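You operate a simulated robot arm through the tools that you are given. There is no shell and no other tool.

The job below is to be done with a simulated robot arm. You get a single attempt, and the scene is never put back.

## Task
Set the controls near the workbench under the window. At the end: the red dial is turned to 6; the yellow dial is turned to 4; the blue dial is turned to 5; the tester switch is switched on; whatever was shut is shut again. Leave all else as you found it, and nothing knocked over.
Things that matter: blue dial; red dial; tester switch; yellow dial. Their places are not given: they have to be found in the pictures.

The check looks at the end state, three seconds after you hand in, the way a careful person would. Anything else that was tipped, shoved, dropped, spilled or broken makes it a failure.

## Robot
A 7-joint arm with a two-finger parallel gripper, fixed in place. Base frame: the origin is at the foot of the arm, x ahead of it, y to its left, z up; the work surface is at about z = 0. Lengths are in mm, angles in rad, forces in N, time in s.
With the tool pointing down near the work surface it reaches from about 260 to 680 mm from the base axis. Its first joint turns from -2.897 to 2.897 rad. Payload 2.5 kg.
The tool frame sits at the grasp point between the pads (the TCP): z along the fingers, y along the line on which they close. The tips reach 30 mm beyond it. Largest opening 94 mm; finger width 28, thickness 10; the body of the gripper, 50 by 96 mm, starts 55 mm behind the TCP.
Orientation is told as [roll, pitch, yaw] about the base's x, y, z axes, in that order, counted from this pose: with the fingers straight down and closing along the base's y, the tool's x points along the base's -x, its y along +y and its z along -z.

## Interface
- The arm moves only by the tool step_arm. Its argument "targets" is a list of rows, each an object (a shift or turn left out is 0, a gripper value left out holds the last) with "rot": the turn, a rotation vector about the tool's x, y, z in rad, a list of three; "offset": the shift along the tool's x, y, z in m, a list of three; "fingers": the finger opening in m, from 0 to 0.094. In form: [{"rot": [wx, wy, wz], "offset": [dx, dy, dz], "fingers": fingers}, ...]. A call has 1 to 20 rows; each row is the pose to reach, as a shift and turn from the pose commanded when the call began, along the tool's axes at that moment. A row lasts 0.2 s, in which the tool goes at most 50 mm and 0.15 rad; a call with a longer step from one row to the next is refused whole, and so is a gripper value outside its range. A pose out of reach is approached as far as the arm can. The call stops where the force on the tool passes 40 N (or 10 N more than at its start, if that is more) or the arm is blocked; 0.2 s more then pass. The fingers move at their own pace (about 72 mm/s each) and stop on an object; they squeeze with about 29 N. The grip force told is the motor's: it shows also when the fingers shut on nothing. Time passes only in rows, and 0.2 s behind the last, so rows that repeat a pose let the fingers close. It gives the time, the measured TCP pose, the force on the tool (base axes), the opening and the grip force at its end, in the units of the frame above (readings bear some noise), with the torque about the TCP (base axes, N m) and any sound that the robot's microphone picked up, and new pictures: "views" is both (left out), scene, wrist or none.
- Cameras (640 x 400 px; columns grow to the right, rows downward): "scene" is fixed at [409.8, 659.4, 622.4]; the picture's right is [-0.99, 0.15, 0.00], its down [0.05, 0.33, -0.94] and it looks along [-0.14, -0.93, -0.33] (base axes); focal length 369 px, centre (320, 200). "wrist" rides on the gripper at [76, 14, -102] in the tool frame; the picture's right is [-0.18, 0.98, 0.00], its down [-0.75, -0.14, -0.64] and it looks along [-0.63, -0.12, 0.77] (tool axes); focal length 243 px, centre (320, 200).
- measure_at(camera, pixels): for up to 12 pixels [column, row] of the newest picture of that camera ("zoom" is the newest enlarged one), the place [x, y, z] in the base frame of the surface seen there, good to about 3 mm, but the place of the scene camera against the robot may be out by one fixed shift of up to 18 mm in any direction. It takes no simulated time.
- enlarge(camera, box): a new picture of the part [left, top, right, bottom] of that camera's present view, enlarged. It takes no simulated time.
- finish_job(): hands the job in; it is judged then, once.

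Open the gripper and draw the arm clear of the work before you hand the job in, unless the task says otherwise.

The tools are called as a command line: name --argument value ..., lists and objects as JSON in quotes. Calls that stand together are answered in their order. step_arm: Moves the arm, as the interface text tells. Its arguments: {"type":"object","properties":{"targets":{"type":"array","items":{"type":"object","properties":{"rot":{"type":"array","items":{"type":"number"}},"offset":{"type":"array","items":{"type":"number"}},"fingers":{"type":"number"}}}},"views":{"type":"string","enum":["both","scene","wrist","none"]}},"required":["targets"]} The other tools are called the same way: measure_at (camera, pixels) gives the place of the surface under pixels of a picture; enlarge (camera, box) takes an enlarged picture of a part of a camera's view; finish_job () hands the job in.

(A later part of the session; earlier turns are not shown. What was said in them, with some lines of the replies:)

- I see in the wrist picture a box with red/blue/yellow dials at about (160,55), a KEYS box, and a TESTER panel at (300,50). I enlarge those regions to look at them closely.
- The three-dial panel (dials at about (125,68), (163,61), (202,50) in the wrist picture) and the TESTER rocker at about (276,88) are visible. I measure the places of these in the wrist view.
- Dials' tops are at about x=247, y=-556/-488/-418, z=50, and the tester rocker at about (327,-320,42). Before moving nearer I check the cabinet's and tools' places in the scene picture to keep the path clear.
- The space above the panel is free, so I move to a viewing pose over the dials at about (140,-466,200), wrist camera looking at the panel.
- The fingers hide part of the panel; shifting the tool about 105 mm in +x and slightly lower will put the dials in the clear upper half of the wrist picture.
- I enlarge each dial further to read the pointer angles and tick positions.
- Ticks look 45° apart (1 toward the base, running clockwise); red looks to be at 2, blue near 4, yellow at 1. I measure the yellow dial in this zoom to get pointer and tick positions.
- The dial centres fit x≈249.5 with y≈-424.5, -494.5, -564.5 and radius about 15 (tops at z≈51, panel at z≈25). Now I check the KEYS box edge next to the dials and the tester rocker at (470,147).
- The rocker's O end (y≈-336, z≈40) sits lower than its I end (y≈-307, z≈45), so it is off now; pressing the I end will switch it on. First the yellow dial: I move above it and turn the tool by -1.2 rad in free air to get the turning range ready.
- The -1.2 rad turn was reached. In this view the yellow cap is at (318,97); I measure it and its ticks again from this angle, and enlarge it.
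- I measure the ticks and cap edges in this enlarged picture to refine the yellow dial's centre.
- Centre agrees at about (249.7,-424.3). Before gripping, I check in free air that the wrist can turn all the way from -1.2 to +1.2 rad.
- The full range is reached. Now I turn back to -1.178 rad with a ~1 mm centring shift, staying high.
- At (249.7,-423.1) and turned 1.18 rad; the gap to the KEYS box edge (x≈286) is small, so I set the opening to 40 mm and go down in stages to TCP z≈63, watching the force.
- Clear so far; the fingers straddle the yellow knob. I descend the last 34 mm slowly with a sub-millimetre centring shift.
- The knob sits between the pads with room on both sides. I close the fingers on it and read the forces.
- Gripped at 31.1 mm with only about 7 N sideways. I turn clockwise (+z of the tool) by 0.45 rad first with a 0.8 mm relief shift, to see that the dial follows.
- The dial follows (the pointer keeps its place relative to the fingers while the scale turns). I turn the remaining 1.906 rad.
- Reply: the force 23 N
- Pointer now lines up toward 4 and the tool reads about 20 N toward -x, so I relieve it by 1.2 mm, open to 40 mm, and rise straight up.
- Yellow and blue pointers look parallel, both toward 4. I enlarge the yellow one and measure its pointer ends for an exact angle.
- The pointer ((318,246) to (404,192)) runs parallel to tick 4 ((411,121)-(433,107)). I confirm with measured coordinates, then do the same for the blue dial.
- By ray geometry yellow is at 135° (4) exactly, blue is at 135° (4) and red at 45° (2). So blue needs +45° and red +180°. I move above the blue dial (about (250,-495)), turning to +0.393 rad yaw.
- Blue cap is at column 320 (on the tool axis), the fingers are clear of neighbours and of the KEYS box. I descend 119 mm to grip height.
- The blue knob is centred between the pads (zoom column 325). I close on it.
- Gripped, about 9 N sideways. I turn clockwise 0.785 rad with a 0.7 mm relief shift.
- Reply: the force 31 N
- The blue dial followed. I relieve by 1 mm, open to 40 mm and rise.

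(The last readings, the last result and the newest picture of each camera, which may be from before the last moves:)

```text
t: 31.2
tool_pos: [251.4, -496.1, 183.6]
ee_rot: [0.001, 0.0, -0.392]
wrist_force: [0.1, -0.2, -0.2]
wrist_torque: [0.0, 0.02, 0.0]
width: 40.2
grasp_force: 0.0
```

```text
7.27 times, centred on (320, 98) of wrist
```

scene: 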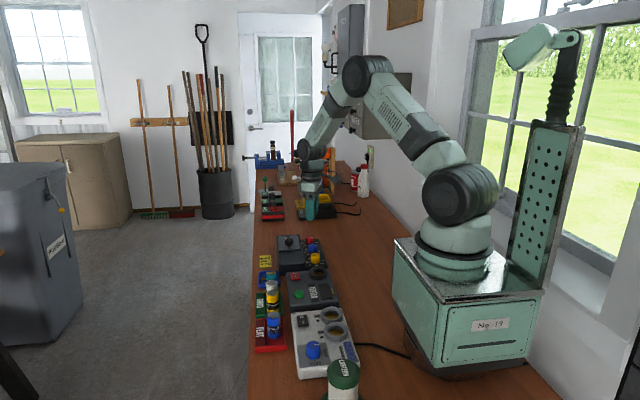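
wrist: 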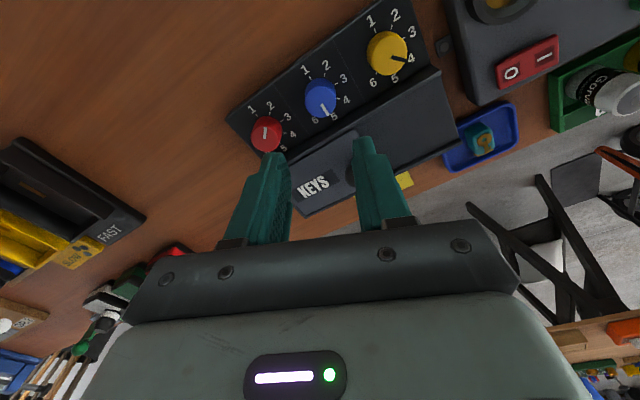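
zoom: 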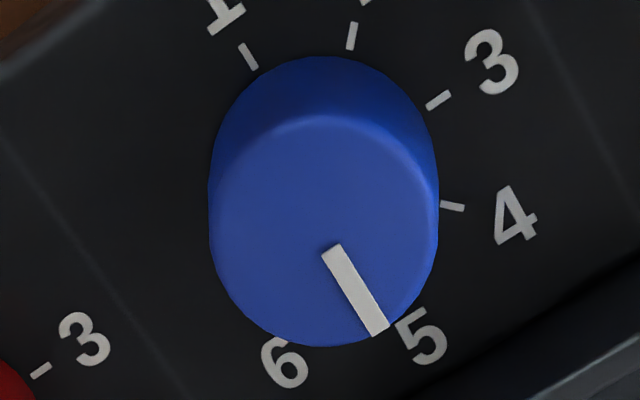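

Ray geometry puts blue at about 181° — that is 5. Next the red dial at about (250.5,-565.5): I move over it and turn to +1.571 rad yaw in free air.

step_arm --targets '[{"offset": [-0.007, -0.016, 0], "rot": [0, 0, -0.14]}, {"offset": [-0.014, -0.032, 0], "rot": [0, 0, -0.28]}, {"offset": [-0.021, -0.048, 0], "rot": [0, 0, -0.42]}, {"offset": [-0.0267, -0.0647, 0], "rot": [0, 0, -0.56]}, {"offset": [-0.0267, -0.0647, 0], "rot": [0, 0, -0.7]}, {"offset": [-0.0267, -0.0647, 0], "rot": [0, 0, -0.84]}, {"offset": [-0.0267, -0.0647, 0], "rot": [0, 0, -0.98]}, {"offset": [-0.0267, -0.0647, 0], "rot": [0, 0, -1.12]}, {"offset": [-0.0267, -0.0647, 0], "rot": [0, 0, -1.26]}, {"offset": [-0.0267, -0.0647, 0], "rot": [0, 0, -1.4]}, {"offset": [-0.0267, -0.0647, 0], "rot": [0, 0, -1.54]}, {"offset": [-0.0267, -0.0647, 0], "rot": [0, 0, -1.68]}, {"offset": [-0.0267, -0.0647, 0], "rot": [0, 0, -1.82]}, {"offset": [-0.0267, -0.0647, 0], "rot": [0, 0, -1.963]}, {"offset": [-0.0267, -0.0647, 0], "rot": [0, 0, -1.963]}]'

enlarge --camera "wrist" --box '[270, 60, 370, 140]'

```text
t: 34.4
tool_pos: [248.9, -565.7, 183.3]
ee_rot: [0.0, 0.001, 1.573]
wrist_force: [-0.1, 0.4, 0.5]
wrist_torque: [0.02, -0.01, -0.01]
width: 40.0
grasp_force: 0.0
```

scene: 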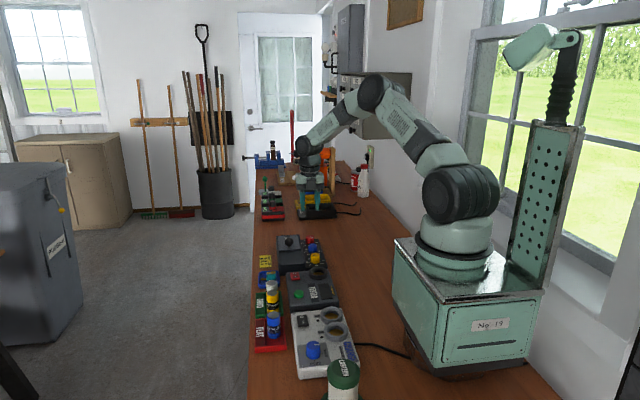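
wrist: 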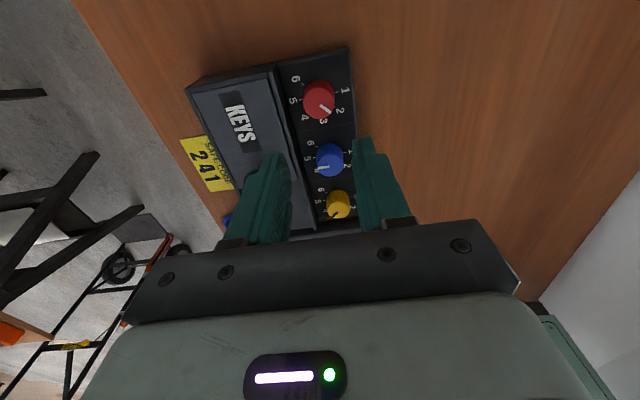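

```text
5.00 times, centred on (320, 100) of wrist
```

zoom: 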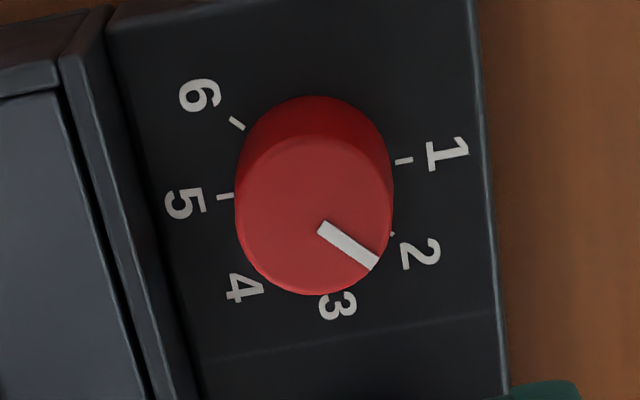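

Red cap centre is about 1 mm to the tool's -y side, so I shift by 1 mm and descend to grip height.

step_arm --targets '[{"offset": [0, -0.001, 0.03]}, {"offset": [0, -0.001, 0.06]}, {"offset": [0, -0.001, 0.085]}, {"offset": [0, -0.001, 0.1]}, {"offset": [0, -0.001, 0.11]}, {"offset": [0, -0.001, 0.12]}, {"offset": [0, -0.001, 0.12]}]'

enlarge --camera "wrist" --box '[220, 70, 420, 200]'

```text
t: 36.0
tool_pos: [250.0, -565.2, 62.8]
ee_rot: [0.001, -0.001, 1.57]
wrist_force: [-0.1, -1.2, 0.8]
wrist_torque: [0.0, 0.01, -0.03]
width: 39.8
grasp_force: 0.0
```

scene: 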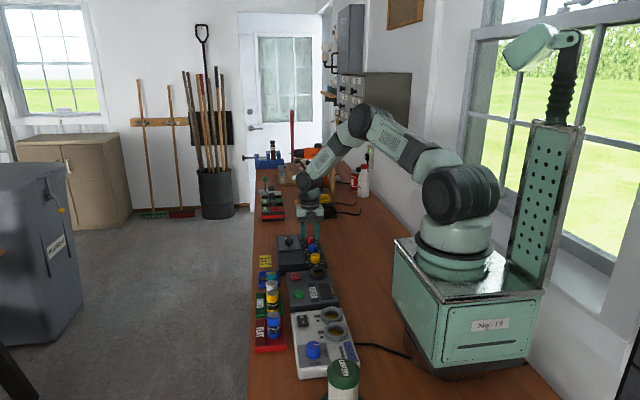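
wrist: 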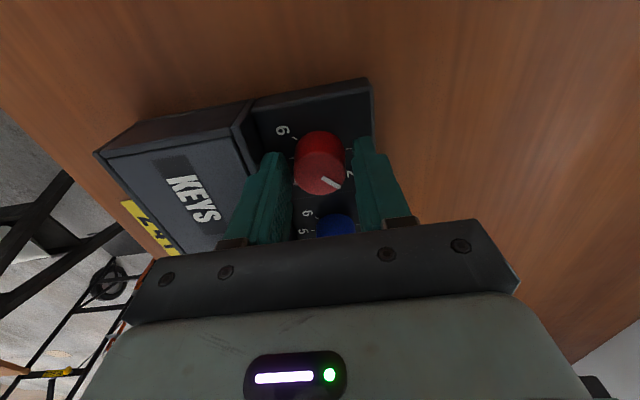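

```text
3.08 times, centred on (320, 135) of wrist
```

zoom: 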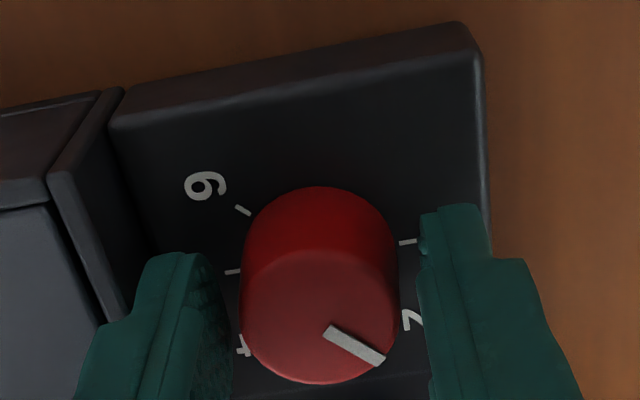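

The knob is between the pads, slightly toward the -y pad; I close while shifting 0.6 mm that way.

step_arm --targets '[{"offset": [0, -0.0006, 0], "fingers": 0.02}, {"offset": [0, -0.0006, 0], "fingers": 0.02}, {"offset": [0, -0.0006, 0], "fingers": 0.02}]' --views "none"

```text
t: 36.8
tool_pos: [250.6, -565.1, 61.3]
ee_rot: [0.0, -0.001, 1.571]
wrist_force: [-0.9, -0.7, -6.3]
wrist_torque: [-0.27, 0.08, 0.0]
width: 30.9
grasp_force: 44.9
```

Gripped nearly force-free. I turn clockwise 2.0 rad first, watching forces.

step_arm --targets '[{"rot": [0, 0, 0.13]}, {"rot": [0, 0, 0.26]}, {"rot": [0, 0, 0.39]}, {"rot": [0, 0, 0.52]}, {"rot": [0, 0, 0.65]}, {"rot": [0, 0, 0.78]}, {"rot": [0, 0, 0.91]}, {"rot": [0, 0, 1.04]}, {"rot": [0, 0, 1.17]}, {"rot": [0, 0, 1.3]}, {"rot": [0, 0, 1.43]}, {"rot": [0, 0, 1.56]}, {"rot": [0, 0, 1.69]}, {"rot": [0, 0, 1.82]}, {"rot": [0, 0, 1.95]}, {"rot": [0, 0, 2.0]}]' --views "wrist"

```text
t: 40.2
tool_pos: [251.1, -566.2, 61.7]
ee_rot: [0.0, 0.002, -0.431]
wrist_force: [-21.8, 7.3, -4.8]
wrist_torque: [0.08, 0.31, -0.01]
width: 31.0
grasp_force: 44.7
```

wrist: 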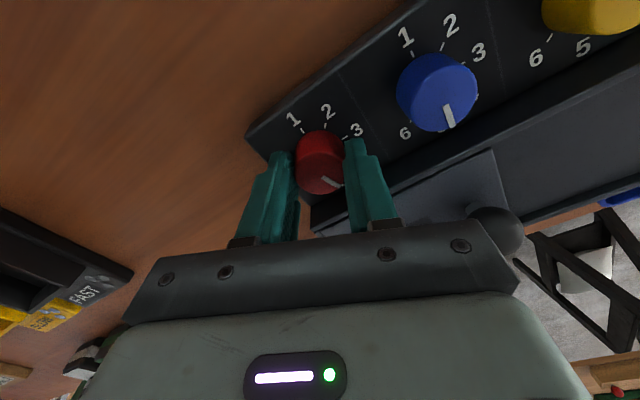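

The dial follows; about 22 N toward -x shows, so I add a 1.5 mm relief shift along the tool's x and finish the remaining 1.142 rad.

step_arm --targets '[{"offset": [0.0008, 0, 0], "rot": [0, 0, 0.0]}, {"offset": [0.0015, 0, 0], "rot": [0, 0, 0.13]}, {"offset": [0.0015, 0, 0], "rot": [0, 0, 0.26]}, {"offset": [0.0015, 0, 0], "rot": [0, 0, 0.39]}, {"offset": [0.0015, 0, 0], "rot": [0, 0, 0.52]}, {"offset": [0.0015, 0, 0], "rot": [0, 0, 0.65]}, {"offset": [0.0015, 0, 0], "rot": [0, 0, 0.78]}, {"offset": [0.0015, 0, 0], "rot": [0, 0, 0.91]}, {"offset": [0.0015, 0, 0], "rot": [0, 0, 1.04]}, {"offset": [0.0015, 0, 0], "rot": [0, 0, 1.142]}, {"offset": [0.0015, 0, 0], "rot": [0, 0, 1.142]}]'

enlarge --camera "wrist" --box '[220, 70, 420, 200]'

```text
t: 42.6
tool_pos: [250.4, -563.7, 62.8]
ee_rot: [0.004, 0.0, -1.574]
wrist_force: [5.6, -15.8, -23.4]
wrist_torque: [-0.61, -0.18, 0.01]
width: 30.9
grasp_force: 45.1
```

scene: 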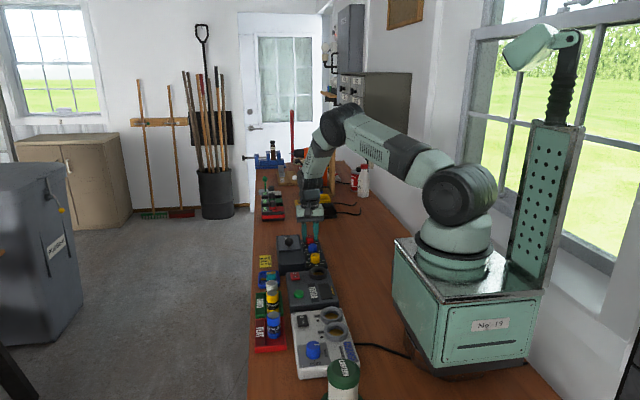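
wrist: 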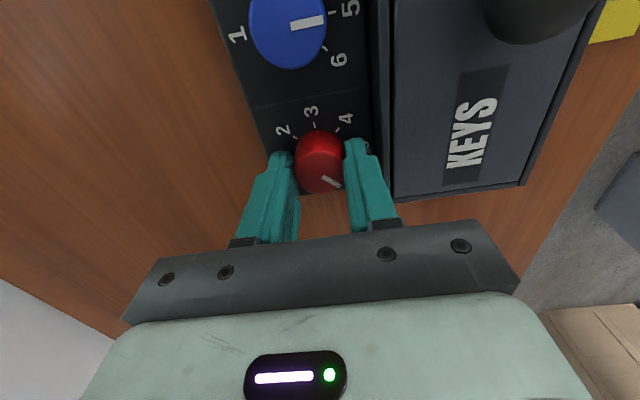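

```text
3.08 times, centred on (320, 135) of wrist
```

zoom: 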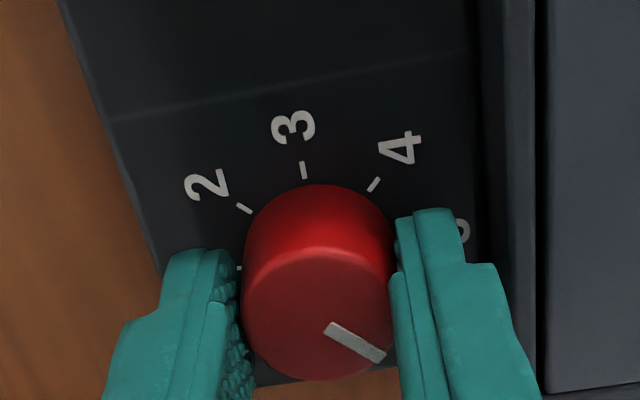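

Red turned by π; the pointer keeps its place in the fingers. I relieve 1 mm, open to 40 mm and rise.

step_arm --targets '[{"offset": [-0.001, 0, 0]}, {"offset": [-0.001, 0, 0], "fingers": 0.04}, {"offset": [-0.001, 0, 0], "fingers": 0.04}, {"offset": [-0.001, 0, 0], "fingers": 0.04}]' --views "none"

step_arm --targets '[{"offset": [0, 0, -0.01]}, {"offset": [0, 0, -0.03]}, {"offset": [0, 0, -0.06]}, {"offset": [0, 0, -0.09]}, {"offset": [0, 0, -0.12]}, {"offset": [0, 0, -0.12]}]'

enlarge --camera "wrist" --box '[285, 70, 355, 125]'

```text
t: 43.6
tool_pos: [249.1, -565.5, 62.6]
ee_rot: [0.0, -0.001, -1.572]
wrist_force: [0.2, 0.7, 0.6]
wrist_torque: [0.0, 0.02, 0.0]
width: 40.0
grasp_force: 0.1
```

```text
t: 45.0
tool_pos: [248.8, -565.7, 183.8]
ee_rot: [0.0, 0.001, -1.572]
wrist_force: [-0.5, -0.7, 0.4]
wrist_torque: [0.0, 0.0, -0.01]
width: 40.0
grasp_force: 0.1
```

scene: 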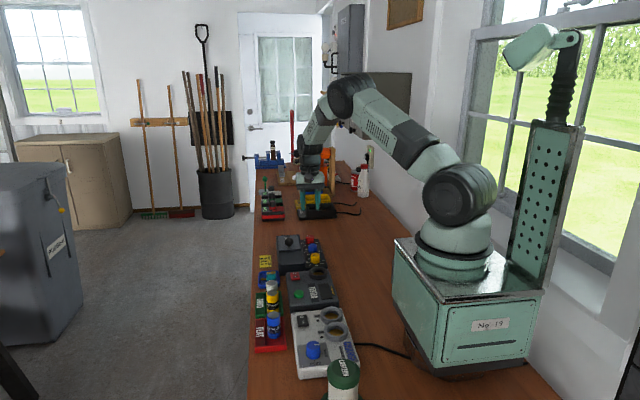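
wrist: 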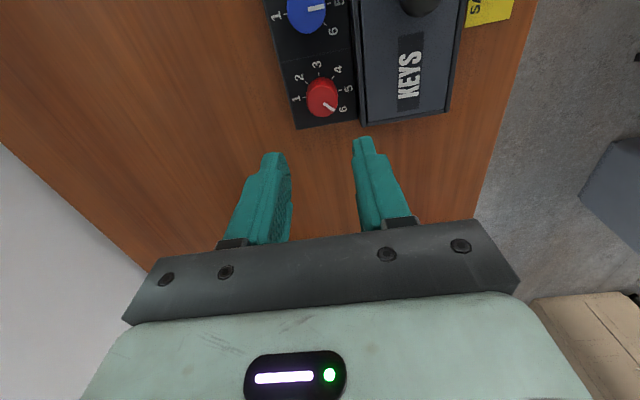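

```text
7.27 times, centred on (320, 98) of wrist
```

zoom: 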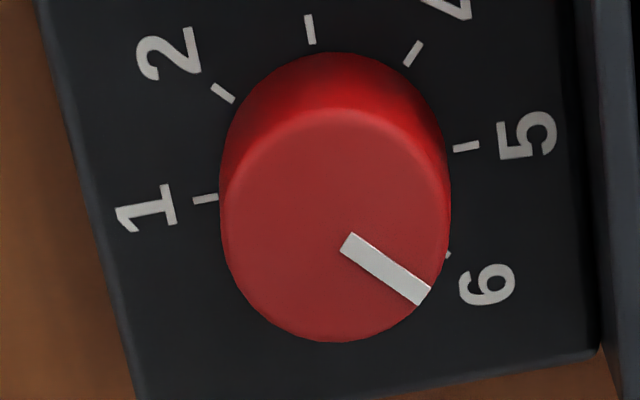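

Ray geometry gives red ≈224°, i.e. 6. Now I move over the tester rocker (about (325,-310)), turning the tool back to yaw 0 and closing the fingers.

step_arm --targets '[{"offset": [0.022, 0.0065, 0], "rot": [0, 0, -0.14]}, {"offset": [0.044, 0.013, 0], "rot": [0, 0, -0.28]}, {"offset": [0.066, 0.0195, 0], "rot": [0, 0, -0.42]}, {"offset": [0.088, 0.026, 0], "rot": [0, 0, -0.56]}, {"offset": [0.11, 0.0325, 0], "rot": [0, 0, -0.7]}, {"offset": [0.132, 0.039, 0], "rot": [0, 0, -0.84]}, {"offset": [0.154, 0.0455, 0], "rot": [0, 0, -0.98]}, {"offset": [0.176, 0.052, 0], "rot": [0, 0, -1.12]}, {"offset": [0.198, 0.0585, 0], "rot": [0, 0, -1.26]}, {"offset": [0.22, 0.065, 0], "rot": [0, 0, -1.4]}, {"offset": [0.24, 0.071, 0], "rot": [0, 0, -1.5]}, {"offset": [0.2557, 0.076, 0], "rot": [0, 0, -1.572]}, {"offset": [0.2557, 0.076, 0], "rot": [0, 0, -1.572], "fingers": 0.0}, {"offset": [0.2557, 0.076, 0], "rot": [0, 0, -1.572], "fingers": 0.0}]'

enlarge --camera "wrist" --box '[250, 60, 370, 150]'

```text
t: 48.0
tool_pos: [325.8, -309.9, 182.7]
ee_rot: [0.001, -0.002, 0.003]
wrist_force: [1.0, 0.5, 0.3]
wrist_torque: [-0.01, 0.0, 0.01]
width: 0.0
grasp_force: 29.1
```

scene: 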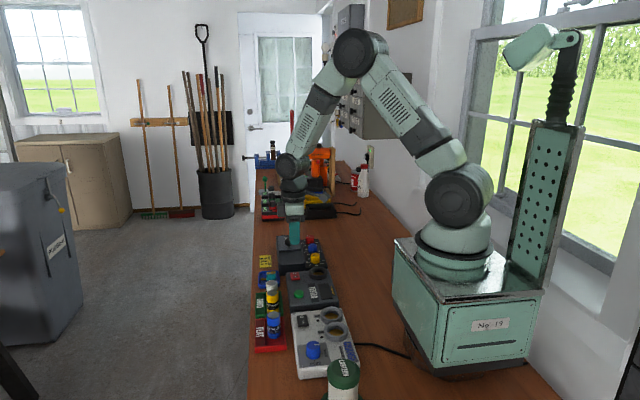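
wrist: 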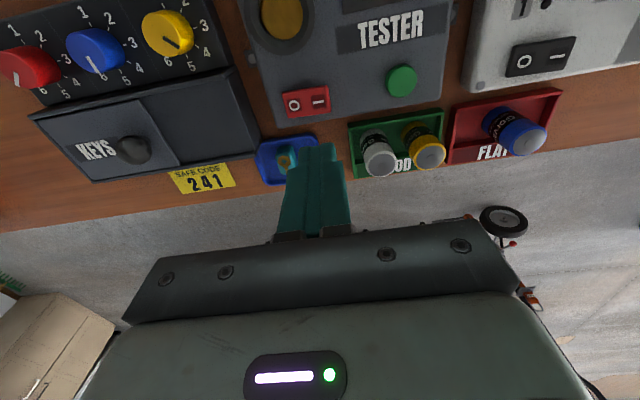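

```text
4.44 times, centred on (310, 105) of wrist
```

zoom: 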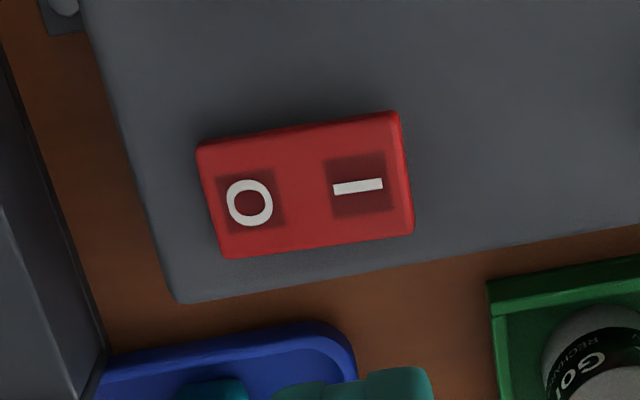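

The "I" label appears at (318.6,101.8), almost on the tool axis, so the tool is right above the raised I end. I measure heights on the rocker and housing.

measure_at --camera "zoom" --pixels '[[345, 170], [375, 200], [390, 150], [395, 210], [340, 205], [250, 180], [225, 190], [260, 230], [308, 190], [450, 180], [308, 280], [180, 120]]'

```text
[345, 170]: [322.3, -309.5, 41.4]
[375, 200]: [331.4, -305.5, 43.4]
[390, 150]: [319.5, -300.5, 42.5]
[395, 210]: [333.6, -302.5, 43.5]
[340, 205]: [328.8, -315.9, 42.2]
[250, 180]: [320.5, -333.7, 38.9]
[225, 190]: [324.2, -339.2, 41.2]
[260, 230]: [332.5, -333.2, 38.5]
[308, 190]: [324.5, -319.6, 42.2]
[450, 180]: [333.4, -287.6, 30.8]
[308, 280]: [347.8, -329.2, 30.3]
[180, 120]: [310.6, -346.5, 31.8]
```

The housing is at z≈31, the rocker's I end at ≈43 and its O end at ≈39, confirming it is off. I check the batteries' height by the GOOD tray for clearance before descending.

measure_at --camera "wrist" --pixels '[[382, 160], [430, 157], [290, 160], [400, 80], [280, 18], [372, 140]]'

step_arm --targets '[{"offset": [0, 0.002, 0.03]}, {"offset": [0, 0.004, 0.06]}, {"offset": [0, 0.004, 0.085]}, {"offset": [0, 0.004, 0.1]}, {"offset": [0, 0.004, 0.1]}]'

```text
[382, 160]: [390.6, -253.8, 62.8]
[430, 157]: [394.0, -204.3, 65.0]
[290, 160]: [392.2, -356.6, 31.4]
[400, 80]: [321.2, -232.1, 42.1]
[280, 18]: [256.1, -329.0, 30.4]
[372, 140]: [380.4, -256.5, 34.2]
```

```text
t: 49.2
tool_pos: [324.7, -306.3, 80.2]
ee_rot: [0.0, 0.0, 0.001]
wrist_force: [0.4, -0.1, 0.4]
wrist_torque: [0.02, 0.01, -0.02]
width: 0.0
grasp_force: 29.0
```

scene: 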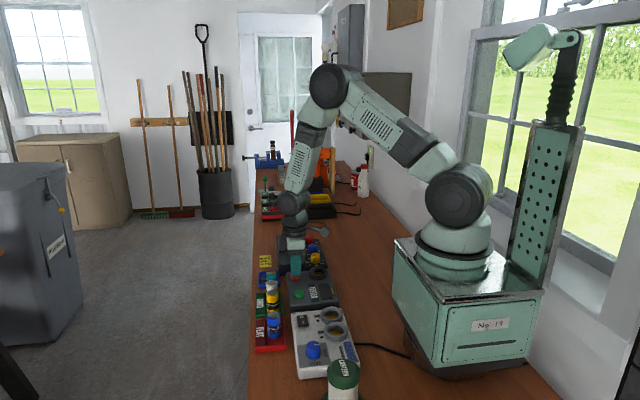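
wrist: 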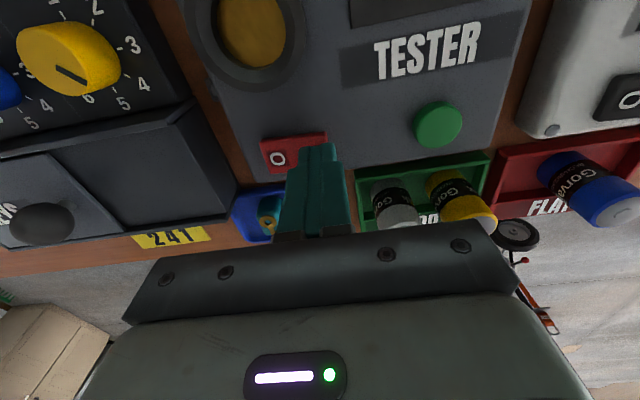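

Tips are about 7 mm above the I end, clear all round. I push down in small steps; the call stops by itself if the force gets high.

step_arm --targets '[{"offset": [0, 0, 0.003]}, {"offset": [0, 0, 0.005]}, {"offset": [0, 0, 0.007]}, {"offset": [0, 0, 0.008]}, {"offset": [0, 0, 0.009]}]' --views "none"

```text
t: 50.4
tool_pos: [324.4, -305.9, 73.7]
ee_rot: [0.0, 0.0, 0.001]
wrist_force: [0.1, 0.3, -0.2]
wrist_torque: [0.0, -0.02, -0.02]
width: 0.0
grasp_force: 29.2
```

No contact yet at TCP z≈72; I continue down in 0.5-1 mm steps.

step_arm --targets '[{"offset": [0, 0, 0.001]}, {"offset": [0, 0, 0.002]}, {"offset": [0, 0, 0.003]}, {"offset": [0, 0, 0.003]}]' --views "wrist"

```text
t: 51.4
tool_pos: [325.9, -305.2, 69.9]
ee_rot: [0.0, -0.001, 0.001]
wrist_force: [-0.4, 0.6, 0.5]
wrist_torque: [0.0, -0.03, 0.0]
width: 0.0
grasp_force: 28.6
```

wrist: 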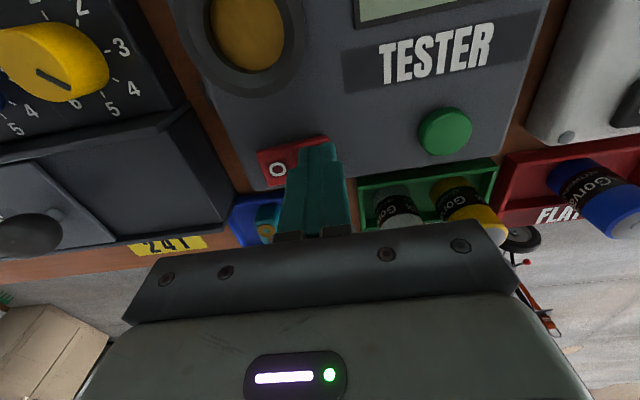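

The display at the top (400,8) now looks greenish instead of black, so the rocker may already have flipped. I enlarge to check.

enlarge --camera "wrist" --box '[230, 0, 530, 200]'

enlarge --camera "scene" --box '[270, 240, 370, 320]'

```text
2.00 times, centred on (380, 100) of wrist
```

zoom: 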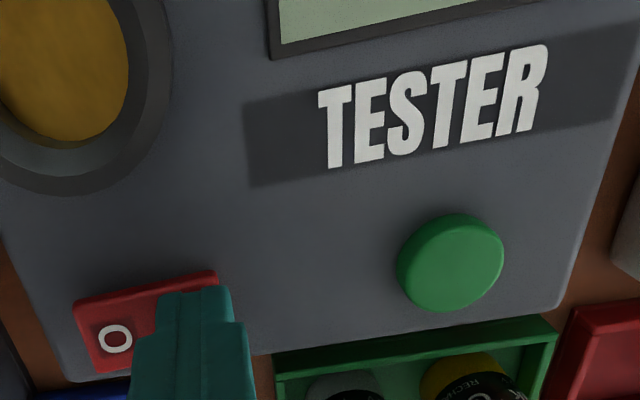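

```text
5.00 times, centred on (320, 280) of scene
```

zoom: 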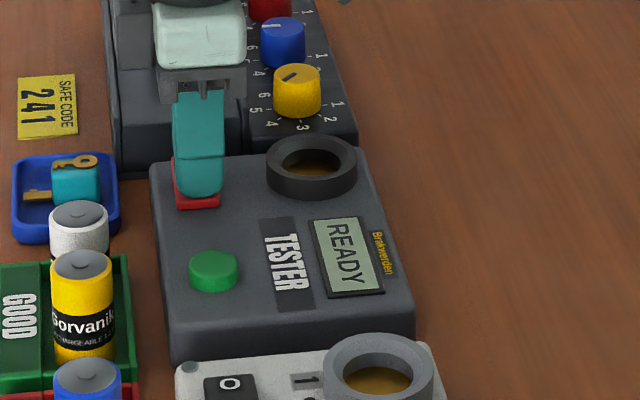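

The tester's display reads READY: the switch flipped. I rise straight up and check that it stays on.

step_arm --targets '[{"offset": [0, 0, -0.01]}, {"offset": [0, 0, -0.03]}, {"offset": [0, 0, -0.06]}, {"offset": [0, 0, -0.09]}, {"offset": [0, 0, -0.12]}, {"offset": [0, 0, -0.14]}, {"offset": [0, 0, -0.14]}]'

enlarge --camera "wrist" --box '[0, 0, 360, 200]'

enlarge --camera "scene" --box '[250, 220, 370, 310]'

```text
t: 53.0
tool_pos: [326.2, -305.0, 210.6]
ee_rot: [0.001, 0.001, -0.001]
wrist_force: [0.3, -0.2, -0.2]
wrist_torque: [0.01, -0.01, 0.01]
width: 0.2
grasp_force: 28.9
```

scene: 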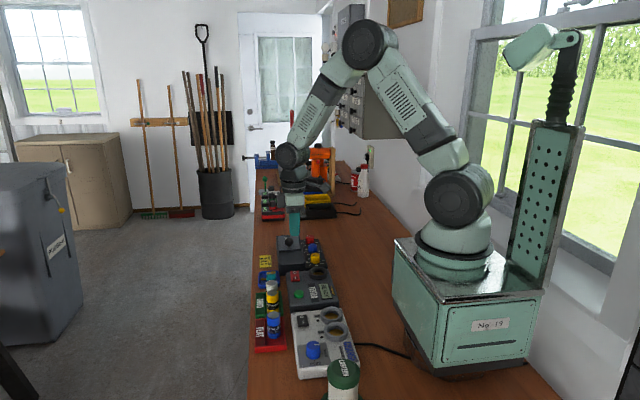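
wrist: 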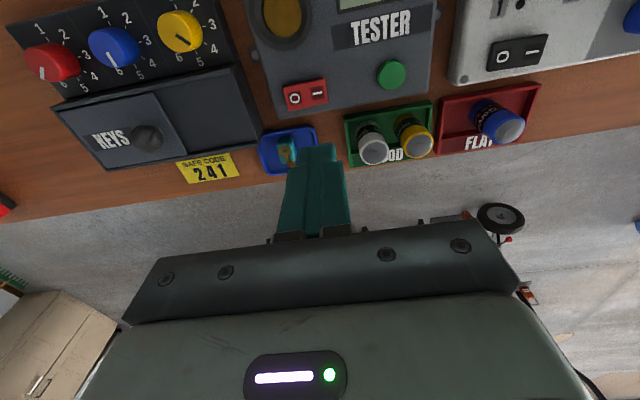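

```text
1.78 times, centred on (180, 100) of wrist
```

zoom: 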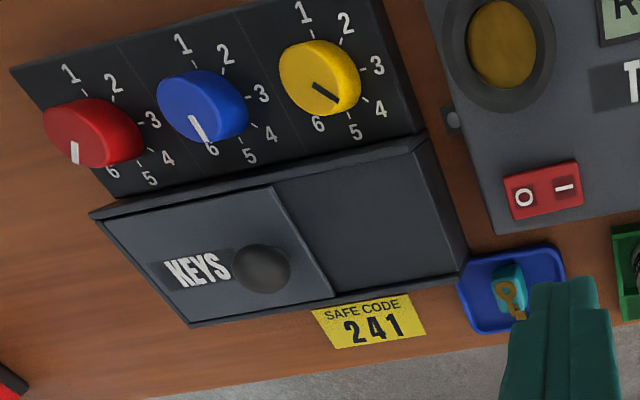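

```text
4.44 times, centred on (310, 265) of scene
```

zoom: 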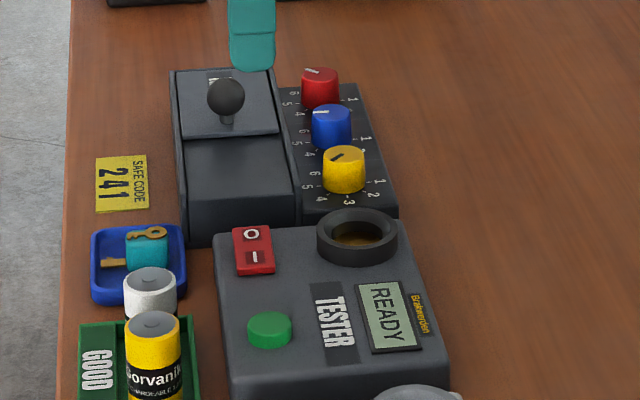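

The display stays at READY and the I end is down. For a last check of all three dials I open the gripper and move high over the panel to look at the pointers together.

step_arm --targets '[{"offset": [0.02, -0.043, 0], "fingers": 0.09}, {"offset": [0.04, -0.086, 0]}, {"offset": [0.06, -0.129, 0]}, {"offset": [0.075, -0.19, 0]}, {"offset": [0.075, -0.19, 0]}]'

enlarge --camera "wrist" --box '[190, 20, 430, 170]'

```text
refused: row 4 steps farther than a row can; nothing moved
```

```text
2.67 times, centred on (310, 95) of wrist
```

zoom: 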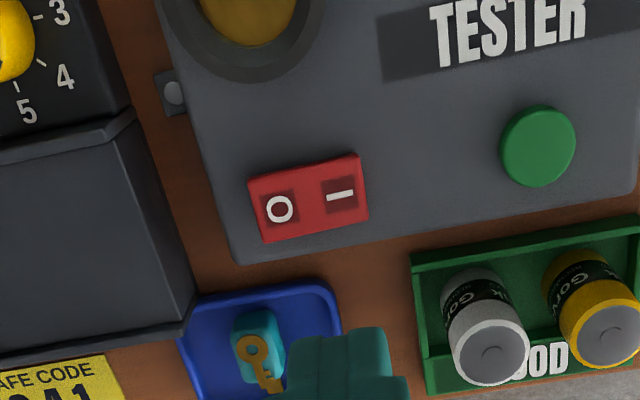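

The call was refused because one step was too long (nothing moved); the rocker clearly has its O end raised now. I repeat the move with smaller steps.

step_arm --targets '[{"offset": [0.016, -0.036, 0], "fingers": 0.09}, {"offset": [0.032, -0.072, 0]}, {"offset": [0.048, -0.108, 0]}, {"offset": [0.064, -0.148, 0]}, {"offset": [0.075, -0.19, 0]}, {"offset": [0.075, -0.19, 0]}]'

enlarge --camera "wrist" --box '[200, 50, 440, 200]'

```text
t: 54.4
tool_pos: [251.7, -496.0, 210.0]
ee_rot: [0.001, -0.001, 0.002]
wrist_force: [0.3, -1.0, -0.1]
wrist_torque: [-0.01, -0.01, 0.01]
width: 89.7
grasp_force: 0.1
```

scene: 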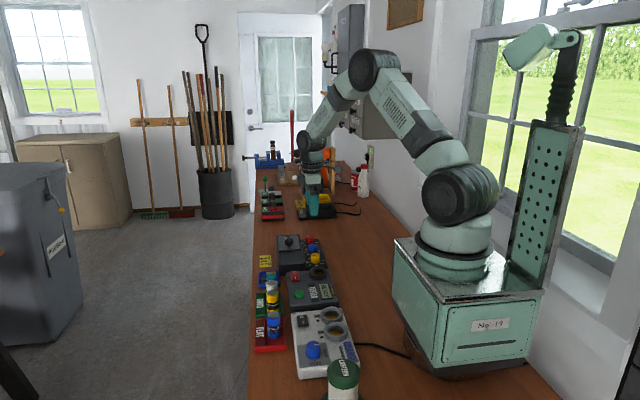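
wrist: 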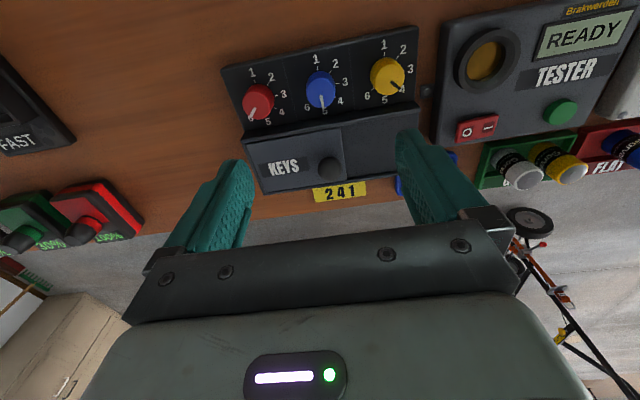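

```text
2.67 times, centred on (320, 125) of wrist
```

zoom: 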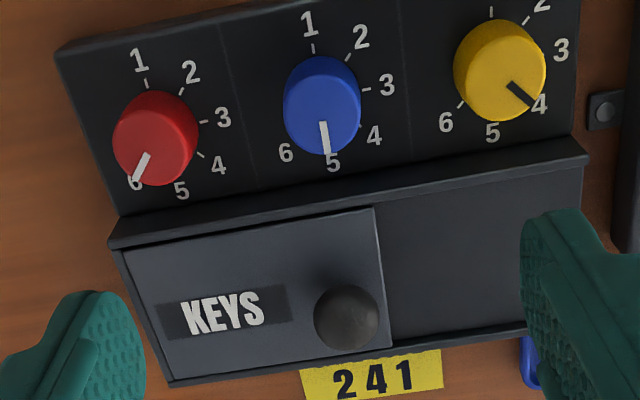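

Red points to 6, blue to 5, yellow to 4, the tester reads READY, and the KEYS lid is where it was. I draw the arm up and back toward its starting pose.

step_arm --targets '[{"offset": [0, 0, -0.045]}, {"offset": [0, 0, -0.09]}, {"offset": [-0.007, 0.035, -0.115]}, {"offset": [-0.014, 0.07, -0.135]}, {"offset": [-0.021, 0.107, -0.15]}, {"offset": [-0.028, 0.145, -0.16]}, {"offset": [-0.035, 0.183, -0.17]}, {"offset": [-0.04, 0.22, -0.18]}, {"offset": [-0.043, 0.257, -0.183]}, {"offset": [-0.043, 0.257, -0.183]}]'

enlarge --camera "scene" --box '[240, 150, 400, 400]'

enlarge --camera "wrist" --box '[90, 0, 350, 160]'

```text
t: 56.6
tool_pos: [293.4, -239.2, 393.3]
ee_rot: [0.0, 0.001, -0.001]
wrist_force: [-0.3, 0.5, 0.1]
wrist_torque: [-0.01, 0.0, -0.02]
width: 89.9
grasp_force: 0.0
```

scene: 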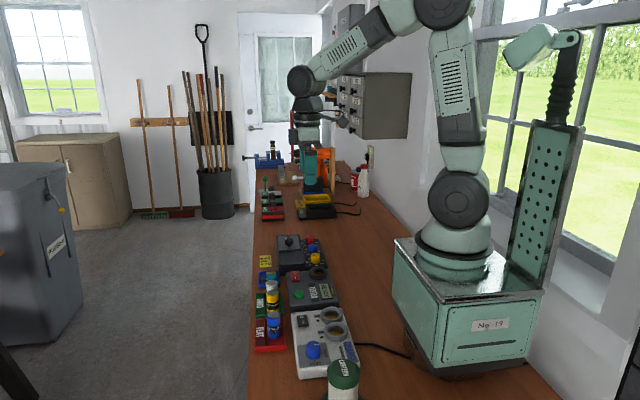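
wrist: 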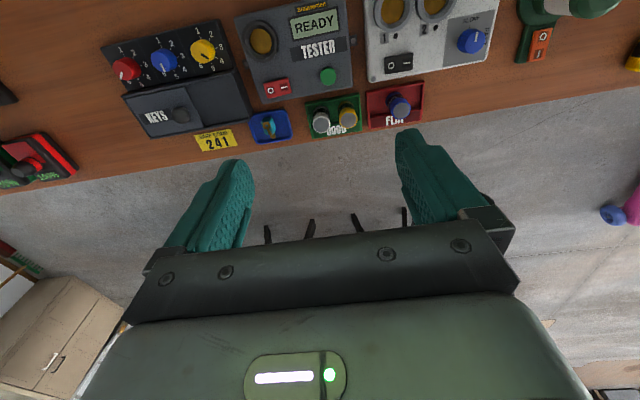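

```text
1.60 times, centred on (320, 275) of scene
```

zoom: 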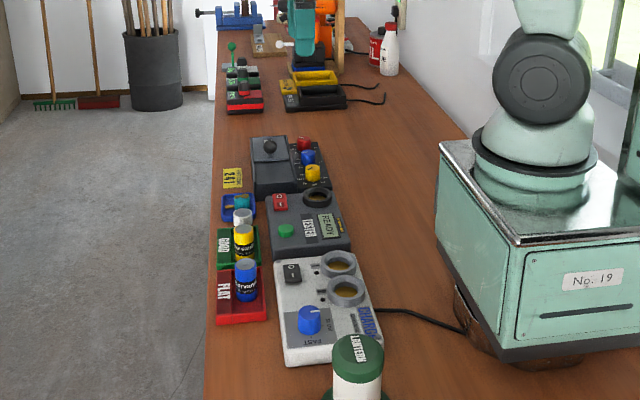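

```text
2.46 times, centred on (220, 80) of wrist
```

zoom: 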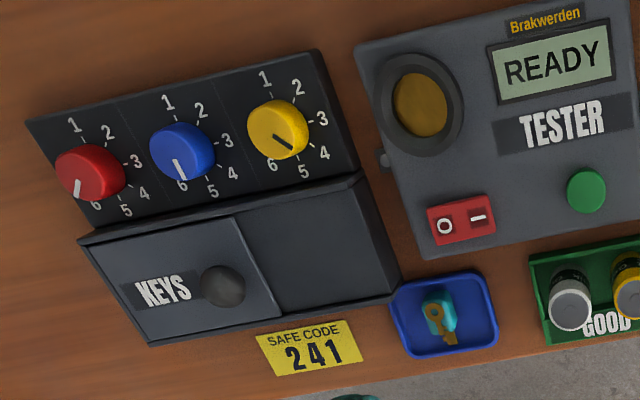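

The arm is clear with the gripper open. The dials stand at red 6, blue 5 and yellow 4, the tester shows READY, and everything else is where it was, so I hand in the job.

finish_job

```text
The job is handed in.
```

All the controls are set as asked, and I handed the job in. I don't have the check's result.

- **Dials:** Red is on 6 (it was on 2), yellow is on 4 (it was on 1), and blue is on 5 (it was on 4). I checked each pointer's angle in the close-up pictures.
- **Blue dial:** I turned the numbered one beside the red and yellow dials. The other blue knob, on the white box, is marked SLOW/FAST, and I left it alone.
- **Tester switch:** It is on, and the tester's display went from blank to READY.
- **Everything else:** I opened nothing, so there was nothing to shut again. The KEYS lid is where it was, and the last pictures show nothing moved or knocked over.

The gripper is open and the arm is back near its starting pose.
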